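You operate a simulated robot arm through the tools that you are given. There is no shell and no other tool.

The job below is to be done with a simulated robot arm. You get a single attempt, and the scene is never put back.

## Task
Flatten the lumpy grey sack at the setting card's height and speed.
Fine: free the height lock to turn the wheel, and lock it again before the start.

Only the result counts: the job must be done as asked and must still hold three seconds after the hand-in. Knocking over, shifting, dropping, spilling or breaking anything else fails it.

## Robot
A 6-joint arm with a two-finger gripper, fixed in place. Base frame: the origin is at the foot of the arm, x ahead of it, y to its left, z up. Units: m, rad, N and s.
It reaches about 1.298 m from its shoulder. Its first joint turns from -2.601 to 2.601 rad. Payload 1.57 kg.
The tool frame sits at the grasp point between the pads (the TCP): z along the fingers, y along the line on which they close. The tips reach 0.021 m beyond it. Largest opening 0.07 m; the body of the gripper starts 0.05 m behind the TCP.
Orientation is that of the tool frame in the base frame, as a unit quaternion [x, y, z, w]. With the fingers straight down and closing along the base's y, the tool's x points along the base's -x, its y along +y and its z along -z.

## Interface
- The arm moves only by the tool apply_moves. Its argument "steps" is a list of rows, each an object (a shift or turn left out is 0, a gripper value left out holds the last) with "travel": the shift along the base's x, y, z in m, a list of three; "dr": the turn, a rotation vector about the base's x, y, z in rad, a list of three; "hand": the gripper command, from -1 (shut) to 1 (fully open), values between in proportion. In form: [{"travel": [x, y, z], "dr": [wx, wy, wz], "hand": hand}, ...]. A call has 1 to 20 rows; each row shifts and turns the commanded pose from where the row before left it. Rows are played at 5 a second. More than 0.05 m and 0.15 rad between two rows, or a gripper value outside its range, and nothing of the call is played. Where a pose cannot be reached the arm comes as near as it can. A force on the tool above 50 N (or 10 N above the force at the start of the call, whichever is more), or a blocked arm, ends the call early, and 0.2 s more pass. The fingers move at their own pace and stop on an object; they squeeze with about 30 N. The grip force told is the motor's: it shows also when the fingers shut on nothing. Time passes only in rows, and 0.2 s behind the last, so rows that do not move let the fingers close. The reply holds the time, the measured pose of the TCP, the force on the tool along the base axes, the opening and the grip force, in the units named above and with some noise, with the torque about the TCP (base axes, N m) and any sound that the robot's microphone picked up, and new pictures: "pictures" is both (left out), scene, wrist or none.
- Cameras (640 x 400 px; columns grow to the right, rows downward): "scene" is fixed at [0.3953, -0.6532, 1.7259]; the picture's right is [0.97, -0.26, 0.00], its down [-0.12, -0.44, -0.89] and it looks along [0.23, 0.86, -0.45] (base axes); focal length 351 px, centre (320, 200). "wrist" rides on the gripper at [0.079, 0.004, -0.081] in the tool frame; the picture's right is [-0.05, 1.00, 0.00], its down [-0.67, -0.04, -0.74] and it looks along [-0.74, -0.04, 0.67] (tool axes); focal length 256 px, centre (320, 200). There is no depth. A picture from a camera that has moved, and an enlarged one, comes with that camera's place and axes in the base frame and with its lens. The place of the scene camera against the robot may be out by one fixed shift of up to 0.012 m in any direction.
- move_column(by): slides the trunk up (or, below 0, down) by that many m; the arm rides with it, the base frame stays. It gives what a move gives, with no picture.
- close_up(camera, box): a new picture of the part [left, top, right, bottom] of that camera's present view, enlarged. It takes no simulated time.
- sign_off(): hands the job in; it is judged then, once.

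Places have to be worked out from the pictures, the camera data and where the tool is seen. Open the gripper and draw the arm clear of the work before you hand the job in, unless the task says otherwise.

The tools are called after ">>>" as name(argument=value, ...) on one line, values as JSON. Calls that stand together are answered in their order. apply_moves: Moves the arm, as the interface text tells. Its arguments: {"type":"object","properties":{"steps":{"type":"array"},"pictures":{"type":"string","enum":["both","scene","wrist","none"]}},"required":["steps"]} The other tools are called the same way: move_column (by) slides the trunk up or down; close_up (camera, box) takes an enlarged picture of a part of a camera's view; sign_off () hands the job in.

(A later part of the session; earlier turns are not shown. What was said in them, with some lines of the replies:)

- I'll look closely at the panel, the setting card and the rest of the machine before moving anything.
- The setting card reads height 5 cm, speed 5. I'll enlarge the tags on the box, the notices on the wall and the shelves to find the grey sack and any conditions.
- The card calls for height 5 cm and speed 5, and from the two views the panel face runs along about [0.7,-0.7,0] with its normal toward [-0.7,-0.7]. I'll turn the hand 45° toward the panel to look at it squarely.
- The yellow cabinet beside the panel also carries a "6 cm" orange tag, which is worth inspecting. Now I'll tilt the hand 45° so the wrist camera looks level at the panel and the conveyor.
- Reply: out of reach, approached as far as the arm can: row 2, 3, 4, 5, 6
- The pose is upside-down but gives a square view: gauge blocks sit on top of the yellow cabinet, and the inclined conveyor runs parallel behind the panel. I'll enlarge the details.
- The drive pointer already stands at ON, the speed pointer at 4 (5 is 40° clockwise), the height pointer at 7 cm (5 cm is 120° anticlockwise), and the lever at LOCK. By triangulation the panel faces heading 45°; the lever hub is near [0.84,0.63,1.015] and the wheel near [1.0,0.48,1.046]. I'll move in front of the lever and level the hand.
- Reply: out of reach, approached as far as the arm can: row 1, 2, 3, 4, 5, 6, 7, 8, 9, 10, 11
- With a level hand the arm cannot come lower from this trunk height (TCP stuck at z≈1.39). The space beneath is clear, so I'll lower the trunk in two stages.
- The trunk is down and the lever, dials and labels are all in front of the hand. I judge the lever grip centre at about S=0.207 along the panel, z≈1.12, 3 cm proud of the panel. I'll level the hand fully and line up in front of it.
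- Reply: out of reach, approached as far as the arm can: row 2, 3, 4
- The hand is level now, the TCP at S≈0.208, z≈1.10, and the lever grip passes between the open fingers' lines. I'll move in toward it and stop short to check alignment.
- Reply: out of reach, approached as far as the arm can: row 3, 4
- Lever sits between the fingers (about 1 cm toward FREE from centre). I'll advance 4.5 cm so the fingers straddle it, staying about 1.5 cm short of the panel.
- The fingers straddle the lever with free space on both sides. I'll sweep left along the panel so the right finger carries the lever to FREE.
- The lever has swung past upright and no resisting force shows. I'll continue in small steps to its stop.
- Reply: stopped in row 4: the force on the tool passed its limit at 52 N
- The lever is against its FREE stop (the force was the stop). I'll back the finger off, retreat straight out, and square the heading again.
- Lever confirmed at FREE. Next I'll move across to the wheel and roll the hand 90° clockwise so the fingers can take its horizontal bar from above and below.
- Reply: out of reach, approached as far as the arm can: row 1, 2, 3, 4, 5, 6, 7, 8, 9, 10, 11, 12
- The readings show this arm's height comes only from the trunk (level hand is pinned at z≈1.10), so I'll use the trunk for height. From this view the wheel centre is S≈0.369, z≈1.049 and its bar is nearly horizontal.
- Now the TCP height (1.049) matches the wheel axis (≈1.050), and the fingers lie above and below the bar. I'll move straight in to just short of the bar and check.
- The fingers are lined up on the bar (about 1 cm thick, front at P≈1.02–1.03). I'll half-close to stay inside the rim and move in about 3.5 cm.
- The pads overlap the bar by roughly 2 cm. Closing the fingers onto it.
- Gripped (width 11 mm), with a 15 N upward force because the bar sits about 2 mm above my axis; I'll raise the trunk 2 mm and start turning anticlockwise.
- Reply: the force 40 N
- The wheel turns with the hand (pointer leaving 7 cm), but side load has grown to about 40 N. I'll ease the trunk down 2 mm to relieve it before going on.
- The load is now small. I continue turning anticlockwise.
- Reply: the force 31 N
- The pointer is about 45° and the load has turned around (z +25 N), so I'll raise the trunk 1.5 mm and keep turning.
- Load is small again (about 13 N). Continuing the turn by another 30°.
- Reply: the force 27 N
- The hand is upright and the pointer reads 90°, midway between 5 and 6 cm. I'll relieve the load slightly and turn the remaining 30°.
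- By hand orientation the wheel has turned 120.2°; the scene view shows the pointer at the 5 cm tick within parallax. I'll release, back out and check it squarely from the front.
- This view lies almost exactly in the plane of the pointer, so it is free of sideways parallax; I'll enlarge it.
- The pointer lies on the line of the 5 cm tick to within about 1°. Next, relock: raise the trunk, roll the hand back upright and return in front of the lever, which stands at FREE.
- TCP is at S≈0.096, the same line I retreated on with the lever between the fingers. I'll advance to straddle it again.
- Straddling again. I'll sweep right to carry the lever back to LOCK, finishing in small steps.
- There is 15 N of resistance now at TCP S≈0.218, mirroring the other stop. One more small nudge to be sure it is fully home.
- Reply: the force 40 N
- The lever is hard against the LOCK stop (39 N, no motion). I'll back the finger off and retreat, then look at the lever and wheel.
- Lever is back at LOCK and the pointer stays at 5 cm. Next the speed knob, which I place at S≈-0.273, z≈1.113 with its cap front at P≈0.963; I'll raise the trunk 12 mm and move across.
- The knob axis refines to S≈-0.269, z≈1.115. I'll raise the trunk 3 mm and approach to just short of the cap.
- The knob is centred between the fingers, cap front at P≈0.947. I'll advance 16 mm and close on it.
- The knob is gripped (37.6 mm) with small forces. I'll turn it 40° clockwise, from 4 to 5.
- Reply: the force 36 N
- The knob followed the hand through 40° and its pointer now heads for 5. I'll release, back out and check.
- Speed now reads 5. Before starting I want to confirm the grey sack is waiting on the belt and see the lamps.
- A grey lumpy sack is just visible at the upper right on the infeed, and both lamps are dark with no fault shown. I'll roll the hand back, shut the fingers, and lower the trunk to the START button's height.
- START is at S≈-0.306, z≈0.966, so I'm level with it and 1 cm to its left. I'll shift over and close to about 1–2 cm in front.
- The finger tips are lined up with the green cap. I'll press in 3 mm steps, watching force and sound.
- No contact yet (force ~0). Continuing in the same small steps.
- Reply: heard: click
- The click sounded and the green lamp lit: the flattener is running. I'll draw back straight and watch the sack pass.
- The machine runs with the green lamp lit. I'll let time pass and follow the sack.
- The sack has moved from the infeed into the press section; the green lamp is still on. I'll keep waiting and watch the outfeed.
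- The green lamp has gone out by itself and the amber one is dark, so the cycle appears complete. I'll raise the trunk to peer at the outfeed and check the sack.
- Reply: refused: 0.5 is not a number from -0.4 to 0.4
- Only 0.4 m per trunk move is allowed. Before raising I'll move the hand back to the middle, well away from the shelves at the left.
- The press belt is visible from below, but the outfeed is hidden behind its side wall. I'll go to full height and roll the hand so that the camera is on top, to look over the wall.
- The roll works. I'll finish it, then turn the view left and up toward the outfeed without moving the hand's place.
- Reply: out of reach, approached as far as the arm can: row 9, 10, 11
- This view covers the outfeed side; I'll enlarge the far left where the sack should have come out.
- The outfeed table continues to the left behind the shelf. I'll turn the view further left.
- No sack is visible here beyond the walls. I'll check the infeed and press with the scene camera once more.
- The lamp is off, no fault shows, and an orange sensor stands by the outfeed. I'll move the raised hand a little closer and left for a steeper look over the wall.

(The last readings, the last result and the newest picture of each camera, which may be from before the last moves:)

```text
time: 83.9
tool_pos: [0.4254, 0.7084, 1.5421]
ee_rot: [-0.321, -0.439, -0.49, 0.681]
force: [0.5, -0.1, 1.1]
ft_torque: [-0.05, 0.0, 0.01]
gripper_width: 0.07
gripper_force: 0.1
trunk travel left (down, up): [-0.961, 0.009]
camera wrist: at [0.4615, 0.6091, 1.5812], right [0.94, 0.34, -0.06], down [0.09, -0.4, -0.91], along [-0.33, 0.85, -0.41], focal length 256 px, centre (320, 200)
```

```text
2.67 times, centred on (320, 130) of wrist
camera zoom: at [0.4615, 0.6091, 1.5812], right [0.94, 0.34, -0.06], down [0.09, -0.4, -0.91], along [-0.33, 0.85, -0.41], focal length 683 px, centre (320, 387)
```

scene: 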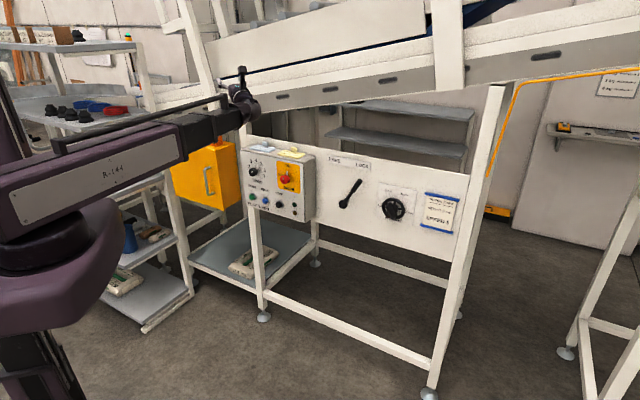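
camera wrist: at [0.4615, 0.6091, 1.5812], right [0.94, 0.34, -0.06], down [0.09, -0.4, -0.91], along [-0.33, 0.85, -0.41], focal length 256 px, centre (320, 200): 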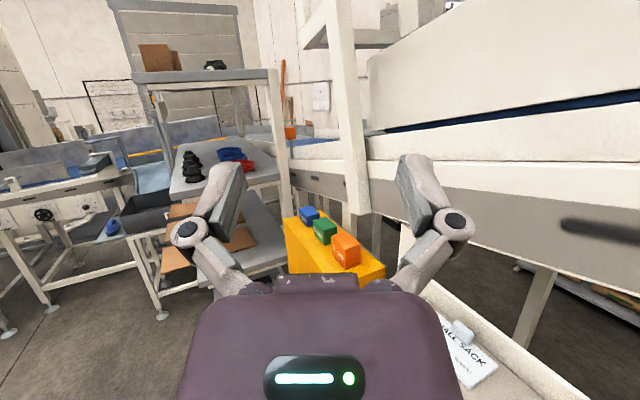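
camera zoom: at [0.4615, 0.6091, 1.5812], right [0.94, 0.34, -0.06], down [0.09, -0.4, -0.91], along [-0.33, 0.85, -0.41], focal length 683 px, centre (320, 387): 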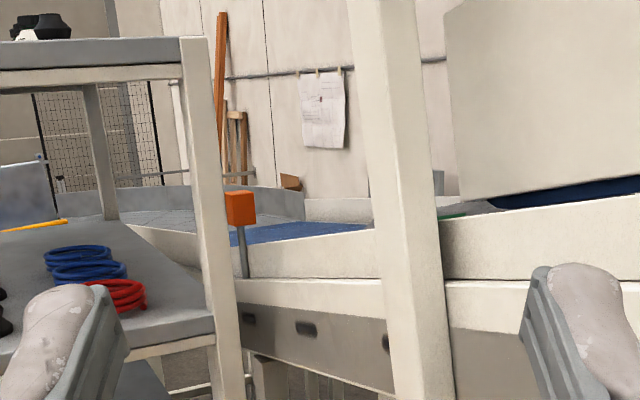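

Just left of the press exit something grey with a green stripe lies on the belt — likely the flattened sack. Enlarging.

>>> close_up(camera="wrist", box=[330, 100, 430, 170])

>>> apply_moves(steps=[{"dr": [0, 0, -0.14]}, {"travel": [0.025, 0.025, 0], "dr": [0, 0, -0.14]}, {"travel": [0.025, 0.025, 0]}, {}])

>>> close_up(camera="wrist", box=[200, 60, 440, 200])

```text
5.71 times, centred on (380, 135) of wrist
camera zoom: at [0.4615, 0.6091, 1.5812], right [0.94, 0.34, -0.06], down [0.09, -0.4, -0.91], along [-0.33, 0.85, -0.41], focal length 1463 px, centre (-23, 571)
```

zoom: 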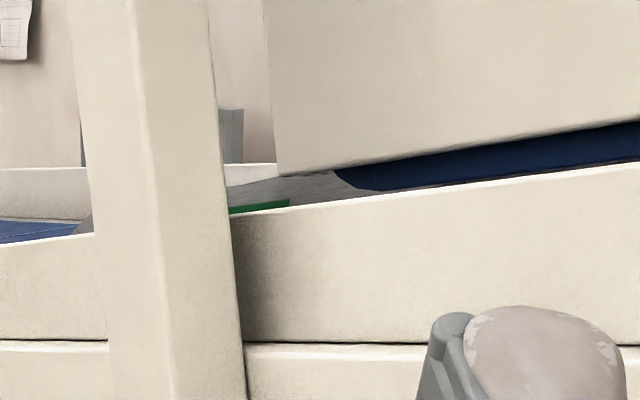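

```text
time: 84.9
tool_pos: [0.4739, 0.7585, 1.5411]
ee_rot: [-0.379, -0.392, -0.579, 0.606]
force: [-0.6, -1.0, -0.4]
ft_torque: [0.04, 0.01, 0.01]
gripper_width: 0.0702
gripper_force: 0.1
trunk travel left (down, up): [-0.961, 0.009]
camera wrist: at [0.4813, 0.6516, 1.5811], right [1.0, 0.06, -0.06], down [-0.02, -0.41, -0.91], along [-0.08, 0.91, -0.41], focal length 256 px, centre (320, 200)
```

scene: 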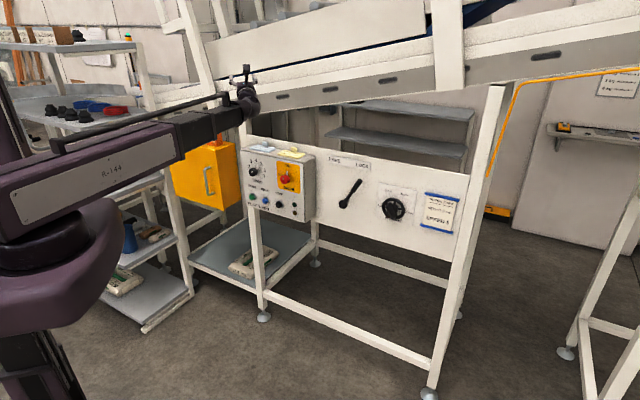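
wrist: 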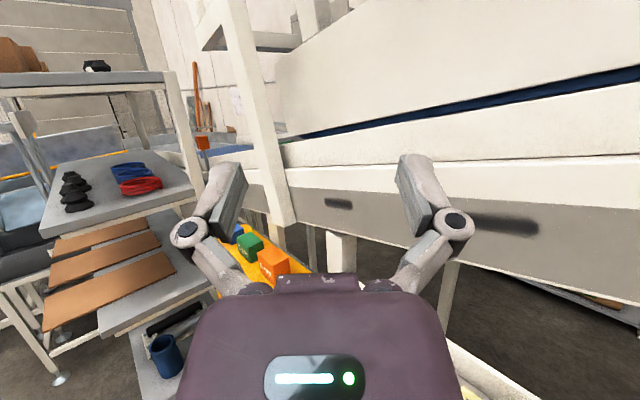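

```text
2.67 times, centred on (320, 130) of wrist
camera zoom: at [0.4813, 0.6516, 1.5811], right [1.0, 0.06, -0.06], down [-0.02, -0.41, -0.91], along [-0.08, 0.91, -0.41], focal length 683 px, centre (320, 387)
```

zoom: 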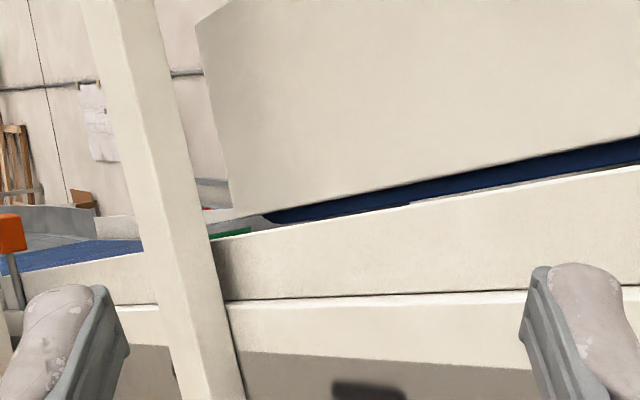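

The sack lies flat on the belt past the press exit (its stripe end works out to S≈-0.84, while the press ends at about S≈-0.55), and the drive stopped by itself. Gripper is open; I'll draw the arm clear and take a last look at the settings.

>>> apply_moves(steps=[{"travel": [-0.025, -0.035, 0]}, {"travel": [-0.025, -0.035, 0]}, {"travel": [-0.025, -0.035, 0]}, {"travel": [-0.025, -0.035, 0]}, {"travel": [-0.025, -0.035, 0]}, {"travel": [-0.025, -0.035, 0]}, {"hand": 1}, {}])

>>> close_up(camera="scene", box=[235, 140, 475, 245])

```text
time: 86.7
tool_pos: [0.3307, 0.5619, 1.5419]
ee_rot: [-0.379, -0.39, -0.58, 0.606]
force: [-0.5, -0.7, 0.2]
ft_torque: [-0.02, -0.01, 0.02]
gripper_width: 0.07
gripper_force: 0.1
out of reach, approached as far as the arm can: row 6
trunk travel left (down, up): [-0.961, 0.009]
camera wrist: at [0.3398, 0.4562, 1.581], right [1.0, 0.06, -0.05], down [-0.02, -0.41, -0.91], along [-0.08, 0.91, -0.41], focal length 256 px, centre (320, 200)
```

scene: 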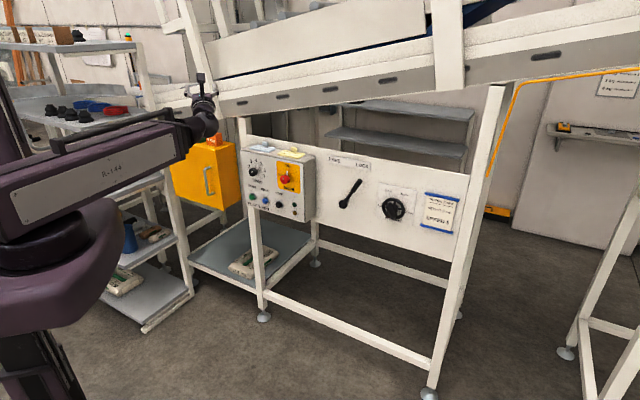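
wrist: 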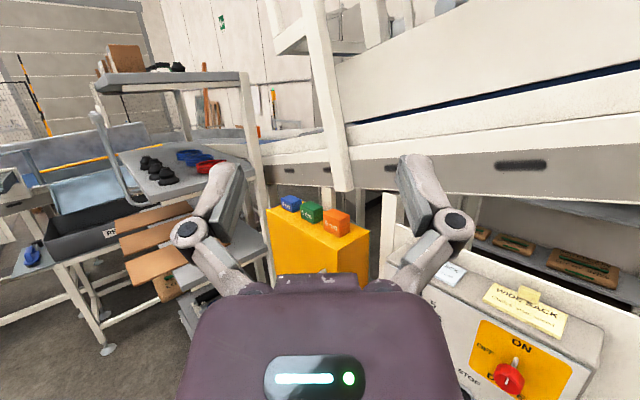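

```text
2.67 times, centred on (355, 192) of scene
camera zoom: at [0.3953, -0.6532, 1.7259], right [0.97, -0.26, 0.0], down [-0.12, -0.44, -0.89], along [0.23, 0.86, -0.45], focal length 936 px, centre (227, 220)
```

zoom: 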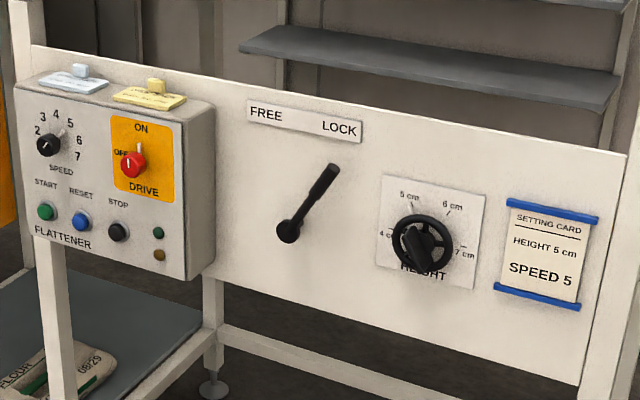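

Height is at 5 cm and locked, speed is at 5, and the run has finished with the sack through. The arm is clear with its gripper open, so I'm handing in.

>>> sign_off()

```text
The job is handed in.
```

I ran the grey sack through the flattener at the card's settings, 5 cm height and speed 5, and handed the job in.

- **Height:** I moved the lever to FREE, turned the wheel from 7 cm to 5 cm, and put the lever back against its LOCK stop before starting. The pointer sits on the 5 cm tick to within about 1°.
- **Speed:** I turned the knob from 4 to 5. The drive was already ON.
- **Run:** START clicked, the green lamp lit and later went out by itself. The amber lamp stayed dark throughout.
- **Sack:** It left the infeed and I saw it lying flat on the belt. The conveyor's side wall and a post hid part of it. I worked out from the camera views that it is fully clear of the press, but I couldn't see it whole.

I saw nothing else moved or knocked. The arm is drawn back with the gripper open.
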